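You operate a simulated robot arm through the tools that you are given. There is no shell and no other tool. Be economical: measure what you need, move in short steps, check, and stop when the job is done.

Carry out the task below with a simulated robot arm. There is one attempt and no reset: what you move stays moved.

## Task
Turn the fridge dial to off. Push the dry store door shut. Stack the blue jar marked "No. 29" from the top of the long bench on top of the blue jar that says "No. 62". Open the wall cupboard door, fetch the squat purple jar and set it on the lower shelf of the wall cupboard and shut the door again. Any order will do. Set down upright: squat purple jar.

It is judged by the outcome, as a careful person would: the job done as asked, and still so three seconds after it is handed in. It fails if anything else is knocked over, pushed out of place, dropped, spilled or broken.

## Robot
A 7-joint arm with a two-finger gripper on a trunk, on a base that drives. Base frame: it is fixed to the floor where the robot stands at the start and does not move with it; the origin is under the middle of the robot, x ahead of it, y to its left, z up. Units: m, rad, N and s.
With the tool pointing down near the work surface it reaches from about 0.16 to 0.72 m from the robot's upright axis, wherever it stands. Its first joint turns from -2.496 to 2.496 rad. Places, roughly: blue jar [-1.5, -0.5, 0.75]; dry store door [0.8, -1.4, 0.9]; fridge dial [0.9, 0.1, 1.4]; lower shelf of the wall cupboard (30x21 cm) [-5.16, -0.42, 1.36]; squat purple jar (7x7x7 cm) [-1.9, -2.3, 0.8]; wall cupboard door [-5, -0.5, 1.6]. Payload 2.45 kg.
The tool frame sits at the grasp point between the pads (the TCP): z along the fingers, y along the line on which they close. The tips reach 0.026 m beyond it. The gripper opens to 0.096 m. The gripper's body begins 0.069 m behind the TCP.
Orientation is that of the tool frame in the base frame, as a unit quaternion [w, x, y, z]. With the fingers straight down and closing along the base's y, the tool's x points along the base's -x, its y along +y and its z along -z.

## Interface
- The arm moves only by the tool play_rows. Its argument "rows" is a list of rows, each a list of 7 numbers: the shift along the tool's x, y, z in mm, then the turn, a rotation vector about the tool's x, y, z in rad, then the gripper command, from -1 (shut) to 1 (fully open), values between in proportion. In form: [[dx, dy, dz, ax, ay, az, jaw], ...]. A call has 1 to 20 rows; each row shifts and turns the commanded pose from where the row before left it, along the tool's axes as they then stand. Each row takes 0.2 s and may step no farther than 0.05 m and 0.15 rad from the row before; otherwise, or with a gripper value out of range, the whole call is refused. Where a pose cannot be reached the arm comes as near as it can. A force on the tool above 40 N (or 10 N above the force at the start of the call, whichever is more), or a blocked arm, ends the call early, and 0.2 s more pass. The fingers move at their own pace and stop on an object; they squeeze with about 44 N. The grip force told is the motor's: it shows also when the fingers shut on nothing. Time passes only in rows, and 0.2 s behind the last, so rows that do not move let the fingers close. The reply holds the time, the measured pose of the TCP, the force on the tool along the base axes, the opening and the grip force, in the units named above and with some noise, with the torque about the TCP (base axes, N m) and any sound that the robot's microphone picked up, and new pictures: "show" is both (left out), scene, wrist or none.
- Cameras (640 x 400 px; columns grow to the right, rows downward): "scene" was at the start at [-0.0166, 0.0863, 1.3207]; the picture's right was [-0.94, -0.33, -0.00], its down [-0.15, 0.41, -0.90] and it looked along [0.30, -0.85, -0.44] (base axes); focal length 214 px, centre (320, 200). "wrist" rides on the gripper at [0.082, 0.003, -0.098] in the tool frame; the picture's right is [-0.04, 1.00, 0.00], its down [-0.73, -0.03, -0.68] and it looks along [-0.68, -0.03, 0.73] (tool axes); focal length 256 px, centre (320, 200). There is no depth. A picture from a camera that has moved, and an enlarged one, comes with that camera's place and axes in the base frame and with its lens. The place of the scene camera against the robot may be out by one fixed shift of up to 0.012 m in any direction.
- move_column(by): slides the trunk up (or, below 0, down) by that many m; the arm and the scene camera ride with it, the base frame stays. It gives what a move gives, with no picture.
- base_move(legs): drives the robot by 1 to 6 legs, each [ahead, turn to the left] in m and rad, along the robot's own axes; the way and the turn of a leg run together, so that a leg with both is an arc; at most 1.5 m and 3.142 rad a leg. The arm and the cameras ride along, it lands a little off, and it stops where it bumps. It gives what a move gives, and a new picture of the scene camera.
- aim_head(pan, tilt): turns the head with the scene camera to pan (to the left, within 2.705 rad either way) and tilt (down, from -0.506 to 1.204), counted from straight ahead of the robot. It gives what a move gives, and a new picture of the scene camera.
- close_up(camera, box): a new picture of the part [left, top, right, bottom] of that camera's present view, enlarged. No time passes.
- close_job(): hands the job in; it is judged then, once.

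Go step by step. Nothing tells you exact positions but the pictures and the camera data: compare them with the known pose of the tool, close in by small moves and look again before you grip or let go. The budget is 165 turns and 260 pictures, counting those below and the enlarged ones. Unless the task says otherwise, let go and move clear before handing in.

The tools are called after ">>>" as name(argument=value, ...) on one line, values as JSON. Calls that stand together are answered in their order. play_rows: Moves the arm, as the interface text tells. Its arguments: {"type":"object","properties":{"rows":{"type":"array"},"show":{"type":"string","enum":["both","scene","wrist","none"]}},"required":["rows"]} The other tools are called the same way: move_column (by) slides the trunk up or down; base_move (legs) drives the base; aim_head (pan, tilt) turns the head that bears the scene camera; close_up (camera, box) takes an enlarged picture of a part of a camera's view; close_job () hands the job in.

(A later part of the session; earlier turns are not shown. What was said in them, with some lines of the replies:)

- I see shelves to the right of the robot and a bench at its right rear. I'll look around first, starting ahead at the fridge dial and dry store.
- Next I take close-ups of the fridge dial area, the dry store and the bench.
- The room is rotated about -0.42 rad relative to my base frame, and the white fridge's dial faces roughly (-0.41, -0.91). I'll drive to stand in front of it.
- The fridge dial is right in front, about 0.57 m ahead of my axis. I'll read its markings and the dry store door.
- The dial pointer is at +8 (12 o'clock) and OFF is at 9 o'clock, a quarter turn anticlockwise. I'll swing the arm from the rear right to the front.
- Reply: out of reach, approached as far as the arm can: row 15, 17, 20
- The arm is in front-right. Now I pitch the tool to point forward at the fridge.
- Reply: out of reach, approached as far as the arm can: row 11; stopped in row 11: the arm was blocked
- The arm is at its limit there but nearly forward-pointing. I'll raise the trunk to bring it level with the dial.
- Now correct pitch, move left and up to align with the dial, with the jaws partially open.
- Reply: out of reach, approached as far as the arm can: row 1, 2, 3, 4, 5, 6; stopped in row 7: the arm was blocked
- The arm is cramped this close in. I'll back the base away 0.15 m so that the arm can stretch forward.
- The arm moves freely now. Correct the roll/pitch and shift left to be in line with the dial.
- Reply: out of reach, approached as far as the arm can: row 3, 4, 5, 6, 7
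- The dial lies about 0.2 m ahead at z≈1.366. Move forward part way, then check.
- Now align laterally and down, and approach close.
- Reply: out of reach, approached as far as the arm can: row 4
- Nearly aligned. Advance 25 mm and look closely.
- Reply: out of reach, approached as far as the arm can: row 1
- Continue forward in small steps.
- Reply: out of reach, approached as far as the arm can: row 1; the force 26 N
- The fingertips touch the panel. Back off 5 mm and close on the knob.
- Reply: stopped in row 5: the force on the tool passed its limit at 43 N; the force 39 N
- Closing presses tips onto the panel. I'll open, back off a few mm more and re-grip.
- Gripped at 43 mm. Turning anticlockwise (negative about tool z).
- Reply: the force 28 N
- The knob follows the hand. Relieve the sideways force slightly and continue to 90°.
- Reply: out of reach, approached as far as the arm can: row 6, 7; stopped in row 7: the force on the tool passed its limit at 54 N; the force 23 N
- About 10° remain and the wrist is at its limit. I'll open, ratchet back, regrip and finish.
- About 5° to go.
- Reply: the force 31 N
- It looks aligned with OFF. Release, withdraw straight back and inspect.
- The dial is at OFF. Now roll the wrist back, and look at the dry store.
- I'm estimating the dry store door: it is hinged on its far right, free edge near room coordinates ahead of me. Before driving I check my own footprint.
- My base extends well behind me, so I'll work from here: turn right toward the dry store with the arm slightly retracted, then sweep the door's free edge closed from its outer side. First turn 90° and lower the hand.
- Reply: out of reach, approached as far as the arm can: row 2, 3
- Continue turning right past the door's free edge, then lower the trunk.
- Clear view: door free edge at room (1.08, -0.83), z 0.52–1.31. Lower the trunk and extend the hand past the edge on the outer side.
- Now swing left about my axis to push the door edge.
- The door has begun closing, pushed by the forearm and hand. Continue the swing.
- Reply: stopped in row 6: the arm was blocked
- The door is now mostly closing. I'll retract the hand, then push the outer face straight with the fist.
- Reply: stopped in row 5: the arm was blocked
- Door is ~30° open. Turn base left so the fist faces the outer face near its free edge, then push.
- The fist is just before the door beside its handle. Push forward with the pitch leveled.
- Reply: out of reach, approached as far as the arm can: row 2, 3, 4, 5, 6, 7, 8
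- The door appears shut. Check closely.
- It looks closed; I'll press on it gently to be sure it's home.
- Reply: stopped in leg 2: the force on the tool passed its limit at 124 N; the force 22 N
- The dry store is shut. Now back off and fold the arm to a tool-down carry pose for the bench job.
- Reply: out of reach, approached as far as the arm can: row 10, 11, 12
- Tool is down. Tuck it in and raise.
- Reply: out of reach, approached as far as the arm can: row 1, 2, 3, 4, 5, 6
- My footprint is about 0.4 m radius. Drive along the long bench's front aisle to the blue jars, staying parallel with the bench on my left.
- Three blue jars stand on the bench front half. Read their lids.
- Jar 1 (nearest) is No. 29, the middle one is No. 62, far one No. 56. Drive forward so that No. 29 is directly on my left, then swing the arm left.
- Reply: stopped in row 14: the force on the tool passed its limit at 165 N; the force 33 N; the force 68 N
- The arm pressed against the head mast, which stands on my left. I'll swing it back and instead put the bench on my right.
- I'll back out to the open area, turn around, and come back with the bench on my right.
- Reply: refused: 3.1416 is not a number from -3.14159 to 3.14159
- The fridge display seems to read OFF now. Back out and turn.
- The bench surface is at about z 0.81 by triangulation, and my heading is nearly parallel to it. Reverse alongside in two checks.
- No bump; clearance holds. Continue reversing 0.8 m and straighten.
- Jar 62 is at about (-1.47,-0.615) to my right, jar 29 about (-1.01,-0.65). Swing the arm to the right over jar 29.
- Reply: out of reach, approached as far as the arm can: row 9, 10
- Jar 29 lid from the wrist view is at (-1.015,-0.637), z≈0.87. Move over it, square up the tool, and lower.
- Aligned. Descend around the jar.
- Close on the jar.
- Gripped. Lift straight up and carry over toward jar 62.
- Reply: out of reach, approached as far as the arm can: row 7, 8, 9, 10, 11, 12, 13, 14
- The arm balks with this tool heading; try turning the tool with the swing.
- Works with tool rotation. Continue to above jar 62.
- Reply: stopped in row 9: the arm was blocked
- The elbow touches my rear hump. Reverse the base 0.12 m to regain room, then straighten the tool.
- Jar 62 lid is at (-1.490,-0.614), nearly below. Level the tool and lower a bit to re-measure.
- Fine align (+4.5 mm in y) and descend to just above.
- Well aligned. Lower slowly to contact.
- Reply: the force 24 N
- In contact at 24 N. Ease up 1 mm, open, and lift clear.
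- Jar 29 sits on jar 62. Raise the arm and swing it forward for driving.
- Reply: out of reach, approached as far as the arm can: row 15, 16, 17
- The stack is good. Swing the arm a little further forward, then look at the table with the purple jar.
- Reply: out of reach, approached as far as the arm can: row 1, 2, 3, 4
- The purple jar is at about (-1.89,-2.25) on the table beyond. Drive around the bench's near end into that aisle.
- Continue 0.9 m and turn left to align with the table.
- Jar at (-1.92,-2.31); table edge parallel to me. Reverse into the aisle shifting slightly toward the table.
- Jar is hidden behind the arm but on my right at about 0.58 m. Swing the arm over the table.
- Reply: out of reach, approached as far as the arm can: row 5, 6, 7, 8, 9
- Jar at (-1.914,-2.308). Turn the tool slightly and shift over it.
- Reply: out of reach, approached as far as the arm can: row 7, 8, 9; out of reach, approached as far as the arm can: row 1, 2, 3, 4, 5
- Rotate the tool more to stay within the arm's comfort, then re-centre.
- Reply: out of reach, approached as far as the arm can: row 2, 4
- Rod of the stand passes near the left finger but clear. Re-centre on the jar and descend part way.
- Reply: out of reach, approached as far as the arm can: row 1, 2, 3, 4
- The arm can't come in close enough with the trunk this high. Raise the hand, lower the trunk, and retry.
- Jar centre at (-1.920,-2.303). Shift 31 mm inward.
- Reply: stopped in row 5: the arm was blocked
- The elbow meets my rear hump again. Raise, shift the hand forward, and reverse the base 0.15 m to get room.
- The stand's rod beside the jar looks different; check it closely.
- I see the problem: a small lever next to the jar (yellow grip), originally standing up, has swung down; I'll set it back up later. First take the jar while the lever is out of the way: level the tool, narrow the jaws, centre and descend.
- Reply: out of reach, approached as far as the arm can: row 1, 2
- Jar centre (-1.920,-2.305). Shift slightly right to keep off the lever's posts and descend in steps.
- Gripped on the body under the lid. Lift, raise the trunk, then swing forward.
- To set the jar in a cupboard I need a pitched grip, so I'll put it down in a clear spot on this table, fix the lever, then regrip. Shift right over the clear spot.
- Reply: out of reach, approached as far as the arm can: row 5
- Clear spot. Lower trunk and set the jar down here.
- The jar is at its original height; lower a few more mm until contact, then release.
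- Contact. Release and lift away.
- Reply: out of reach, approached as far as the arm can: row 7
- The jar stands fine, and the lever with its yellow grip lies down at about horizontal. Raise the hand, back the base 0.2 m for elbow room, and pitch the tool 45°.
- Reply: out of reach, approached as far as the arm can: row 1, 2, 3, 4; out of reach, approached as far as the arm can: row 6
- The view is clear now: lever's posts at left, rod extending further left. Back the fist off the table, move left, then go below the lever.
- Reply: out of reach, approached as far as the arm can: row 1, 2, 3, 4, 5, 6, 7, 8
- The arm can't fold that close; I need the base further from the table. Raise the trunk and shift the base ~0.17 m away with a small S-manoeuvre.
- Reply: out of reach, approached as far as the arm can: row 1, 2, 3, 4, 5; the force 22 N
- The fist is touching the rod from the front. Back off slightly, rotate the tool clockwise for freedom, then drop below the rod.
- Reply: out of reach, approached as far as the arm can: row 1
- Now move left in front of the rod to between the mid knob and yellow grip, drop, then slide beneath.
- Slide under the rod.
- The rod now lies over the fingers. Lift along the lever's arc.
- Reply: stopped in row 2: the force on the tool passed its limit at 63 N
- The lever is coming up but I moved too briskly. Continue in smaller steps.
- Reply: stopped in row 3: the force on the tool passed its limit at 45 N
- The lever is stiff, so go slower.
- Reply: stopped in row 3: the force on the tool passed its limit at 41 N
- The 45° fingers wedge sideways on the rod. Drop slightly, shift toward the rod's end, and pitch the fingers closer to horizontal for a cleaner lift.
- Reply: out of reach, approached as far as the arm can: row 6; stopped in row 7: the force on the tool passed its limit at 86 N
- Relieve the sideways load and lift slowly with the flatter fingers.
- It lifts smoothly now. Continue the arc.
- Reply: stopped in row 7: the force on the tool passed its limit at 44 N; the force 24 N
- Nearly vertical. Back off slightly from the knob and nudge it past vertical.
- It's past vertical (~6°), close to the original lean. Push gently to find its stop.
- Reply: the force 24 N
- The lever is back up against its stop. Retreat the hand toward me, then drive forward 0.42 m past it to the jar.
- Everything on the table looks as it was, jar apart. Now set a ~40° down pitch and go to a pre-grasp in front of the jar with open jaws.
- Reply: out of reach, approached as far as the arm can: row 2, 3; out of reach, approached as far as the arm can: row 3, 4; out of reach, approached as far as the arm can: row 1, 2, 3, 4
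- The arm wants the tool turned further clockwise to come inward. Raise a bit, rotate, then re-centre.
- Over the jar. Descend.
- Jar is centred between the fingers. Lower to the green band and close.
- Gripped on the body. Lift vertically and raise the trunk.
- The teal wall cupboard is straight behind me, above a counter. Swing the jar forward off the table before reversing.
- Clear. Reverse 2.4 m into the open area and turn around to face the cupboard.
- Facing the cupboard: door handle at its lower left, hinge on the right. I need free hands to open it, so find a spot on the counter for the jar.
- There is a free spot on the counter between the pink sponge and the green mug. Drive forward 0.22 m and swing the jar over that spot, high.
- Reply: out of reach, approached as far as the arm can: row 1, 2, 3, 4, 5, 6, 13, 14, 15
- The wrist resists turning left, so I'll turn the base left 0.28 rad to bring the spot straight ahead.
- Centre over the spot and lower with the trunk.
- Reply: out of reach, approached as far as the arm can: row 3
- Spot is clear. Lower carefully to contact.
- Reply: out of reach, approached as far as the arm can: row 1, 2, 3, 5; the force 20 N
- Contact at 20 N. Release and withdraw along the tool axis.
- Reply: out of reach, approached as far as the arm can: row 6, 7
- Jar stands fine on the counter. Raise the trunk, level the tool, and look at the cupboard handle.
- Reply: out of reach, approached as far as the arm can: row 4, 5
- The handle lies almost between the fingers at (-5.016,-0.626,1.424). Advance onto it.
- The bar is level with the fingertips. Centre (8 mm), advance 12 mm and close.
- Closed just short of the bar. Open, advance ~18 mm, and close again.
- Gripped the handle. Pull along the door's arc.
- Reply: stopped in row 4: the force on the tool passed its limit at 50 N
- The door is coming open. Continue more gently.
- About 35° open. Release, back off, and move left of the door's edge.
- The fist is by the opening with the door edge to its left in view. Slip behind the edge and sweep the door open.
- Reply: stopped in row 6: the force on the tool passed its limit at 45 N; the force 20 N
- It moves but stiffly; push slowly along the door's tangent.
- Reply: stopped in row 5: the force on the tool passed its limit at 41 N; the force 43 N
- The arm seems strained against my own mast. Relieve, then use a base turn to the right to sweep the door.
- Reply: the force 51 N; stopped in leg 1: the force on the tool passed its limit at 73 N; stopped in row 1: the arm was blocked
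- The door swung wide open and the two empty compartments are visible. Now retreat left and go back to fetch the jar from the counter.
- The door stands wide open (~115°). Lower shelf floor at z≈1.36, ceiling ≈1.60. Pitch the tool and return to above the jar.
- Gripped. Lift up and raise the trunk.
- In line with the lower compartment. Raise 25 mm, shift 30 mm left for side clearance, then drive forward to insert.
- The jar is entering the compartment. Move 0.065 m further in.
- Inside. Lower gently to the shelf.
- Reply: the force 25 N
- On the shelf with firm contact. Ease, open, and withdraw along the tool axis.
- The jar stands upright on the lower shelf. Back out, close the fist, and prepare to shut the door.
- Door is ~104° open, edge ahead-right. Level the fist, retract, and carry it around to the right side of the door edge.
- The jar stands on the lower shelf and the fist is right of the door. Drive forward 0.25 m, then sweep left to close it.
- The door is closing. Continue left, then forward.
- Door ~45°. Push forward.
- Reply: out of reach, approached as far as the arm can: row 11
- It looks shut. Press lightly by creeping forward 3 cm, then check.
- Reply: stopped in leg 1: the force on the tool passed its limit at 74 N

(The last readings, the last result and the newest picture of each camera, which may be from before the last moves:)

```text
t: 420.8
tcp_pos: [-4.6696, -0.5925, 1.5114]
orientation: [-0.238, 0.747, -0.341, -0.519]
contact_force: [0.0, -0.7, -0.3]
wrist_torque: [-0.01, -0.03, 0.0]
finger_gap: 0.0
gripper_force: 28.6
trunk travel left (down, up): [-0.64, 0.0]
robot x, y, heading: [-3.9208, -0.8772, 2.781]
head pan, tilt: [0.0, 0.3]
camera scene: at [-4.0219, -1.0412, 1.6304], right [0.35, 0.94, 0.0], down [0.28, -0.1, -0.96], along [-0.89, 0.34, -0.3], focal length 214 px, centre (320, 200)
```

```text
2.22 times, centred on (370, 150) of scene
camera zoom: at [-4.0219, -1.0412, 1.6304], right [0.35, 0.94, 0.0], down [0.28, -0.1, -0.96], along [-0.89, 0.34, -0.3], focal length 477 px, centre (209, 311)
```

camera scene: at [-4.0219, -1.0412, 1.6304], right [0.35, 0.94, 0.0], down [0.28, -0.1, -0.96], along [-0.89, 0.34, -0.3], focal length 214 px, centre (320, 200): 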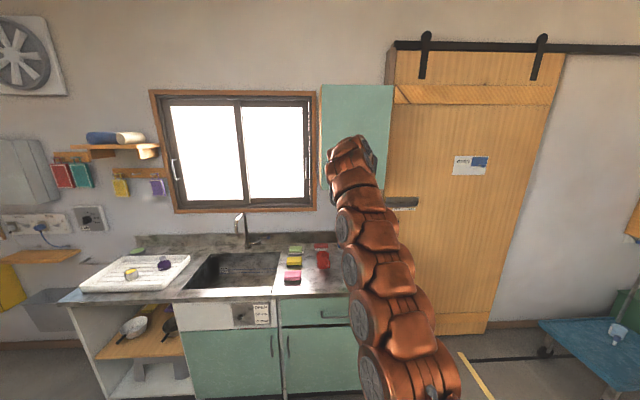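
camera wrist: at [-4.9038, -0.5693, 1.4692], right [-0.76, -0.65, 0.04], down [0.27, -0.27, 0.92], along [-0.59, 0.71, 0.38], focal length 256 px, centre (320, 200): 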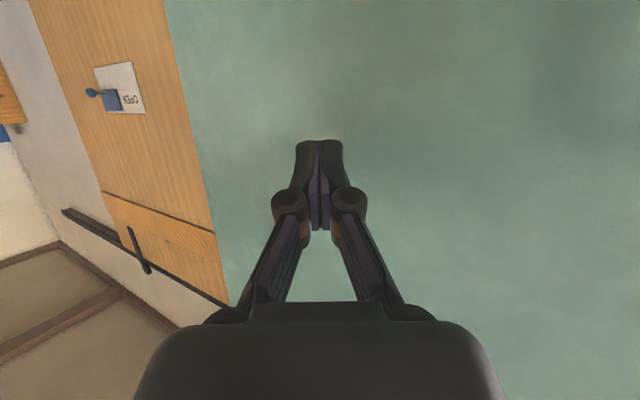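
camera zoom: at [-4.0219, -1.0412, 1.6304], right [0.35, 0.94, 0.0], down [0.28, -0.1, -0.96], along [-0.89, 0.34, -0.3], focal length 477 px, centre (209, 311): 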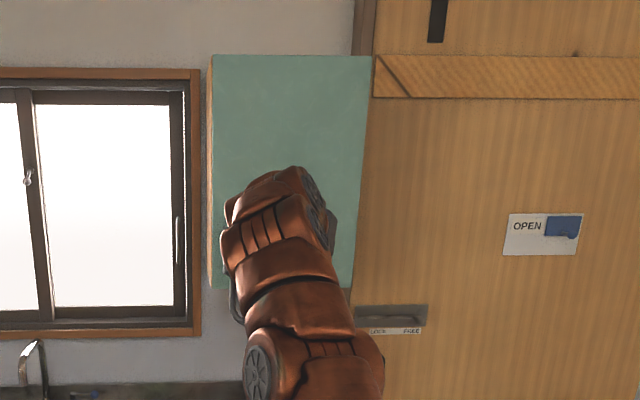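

The cupboard is shut with the jar inside. One last look back at the bench and tables.

>>> aim_head(pan=-2.67, tilt=0.25)

>>> close_up(camera="scene", box=[240, 130, 400, 230])

>>> close_up(camera="scene", box=[380, 130, 600, 270])

```text
t: 423.2
tcp_pos: [-4.6697, -0.5933, 1.5129]
orientation: [-0.238, 0.748, -0.341, -0.518]
contact_force: [-1.0, 0.3, -0.8]
wrist_torque: [0.01, 0.0, 0.0]
finger_gap: 0.0
gripper_force: 29.0
trunk travel left (down, up): [-0.64, 0.0]
robot x, y, heading: [-3.9217, -0.8759, 2.783]
head pan, tilt: [-2.67, 0.25]
camera scene: at [-3.8416, -1.0638, 1.6352], right [0.11, -0.99, 0.0], down [-0.25, -0.03, -0.97], along [0.96, 0.11, -0.25], focal length 214 px, centre (320, 200)
```

scene: 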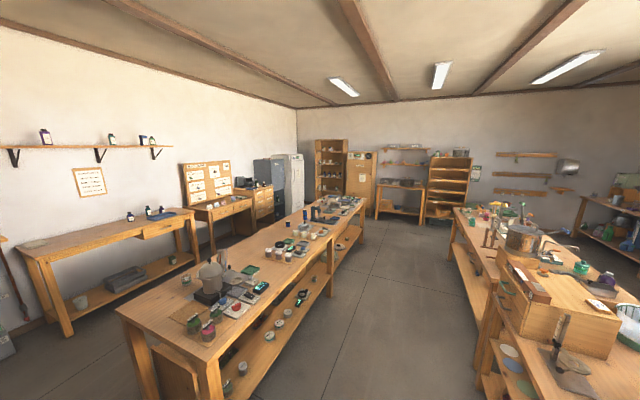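

```text
4.00 times, centred on (320, 180) of scene
camera zoom: at [-3.8416, -1.0638, 1.6352], right [0.11, -0.99, 0.0], down [-0.25, -0.03, -0.97], along [0.96, 0.11, -0.25], focal length 858 px, centre (320, 280)
```

zoom: 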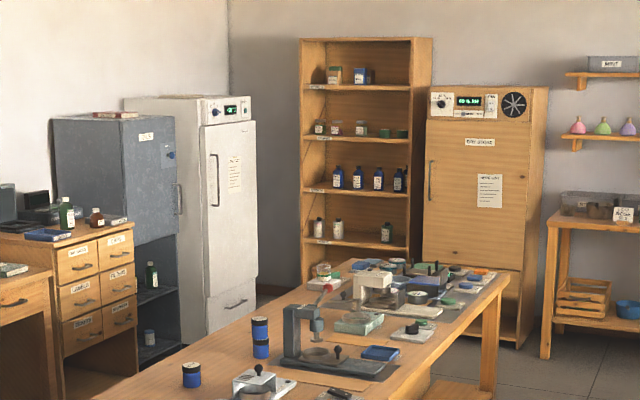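

```text
2.86 times, centred on (490, 200) of scene
camera zoom: at [-3.8416, -1.0638, 1.6352], right [0.11, -0.99, 0.0], down [-0.25, -0.03, -0.97], along [0.96, 0.11, -0.25], focal length 613 px, centre (-166, 200)
```

zoom: 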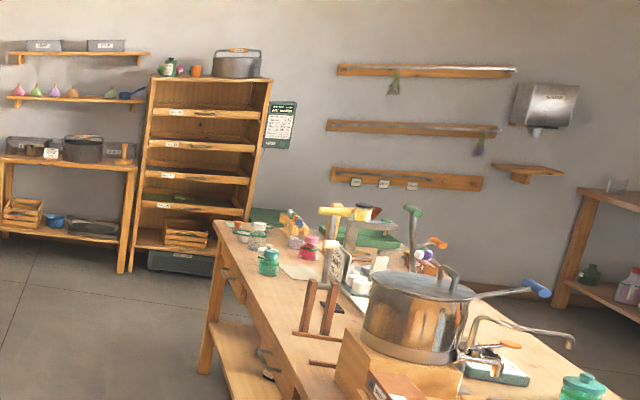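

Looking back, jar 29 sits on jar 62 and the dry store door is shut. The lever and the other things on the table are standing. The hand is clear of everything, so I'm handing the job in.

>>> close_job()

```text
The job is handed in.
```

All four jobs are done, with one slip on the way: I knocked a small lever on the work table, next to the purple jar.

- **Fridge dial:** turned to OFF, with the pointer lined up on the OFF mark. I think the display also read OFF later, but only from a distance.
- **Dry store door:** pushed shut and pressed home.
- **Blue jars:** No. 29 is stacked on No. 62 on the long bench, and was still standing when I last looked.
- **Purple jar:** set upright on the lower shelf of the wall cupboard, and the cupboard door is shut again. I set it down once on the table and once on the counter along the way.
- **The lever:** it had been standing up beside the jar and swung down while I worked. I lifted it back against its stop. Its angle looks right, but I could not confirm it exactly matches the original.
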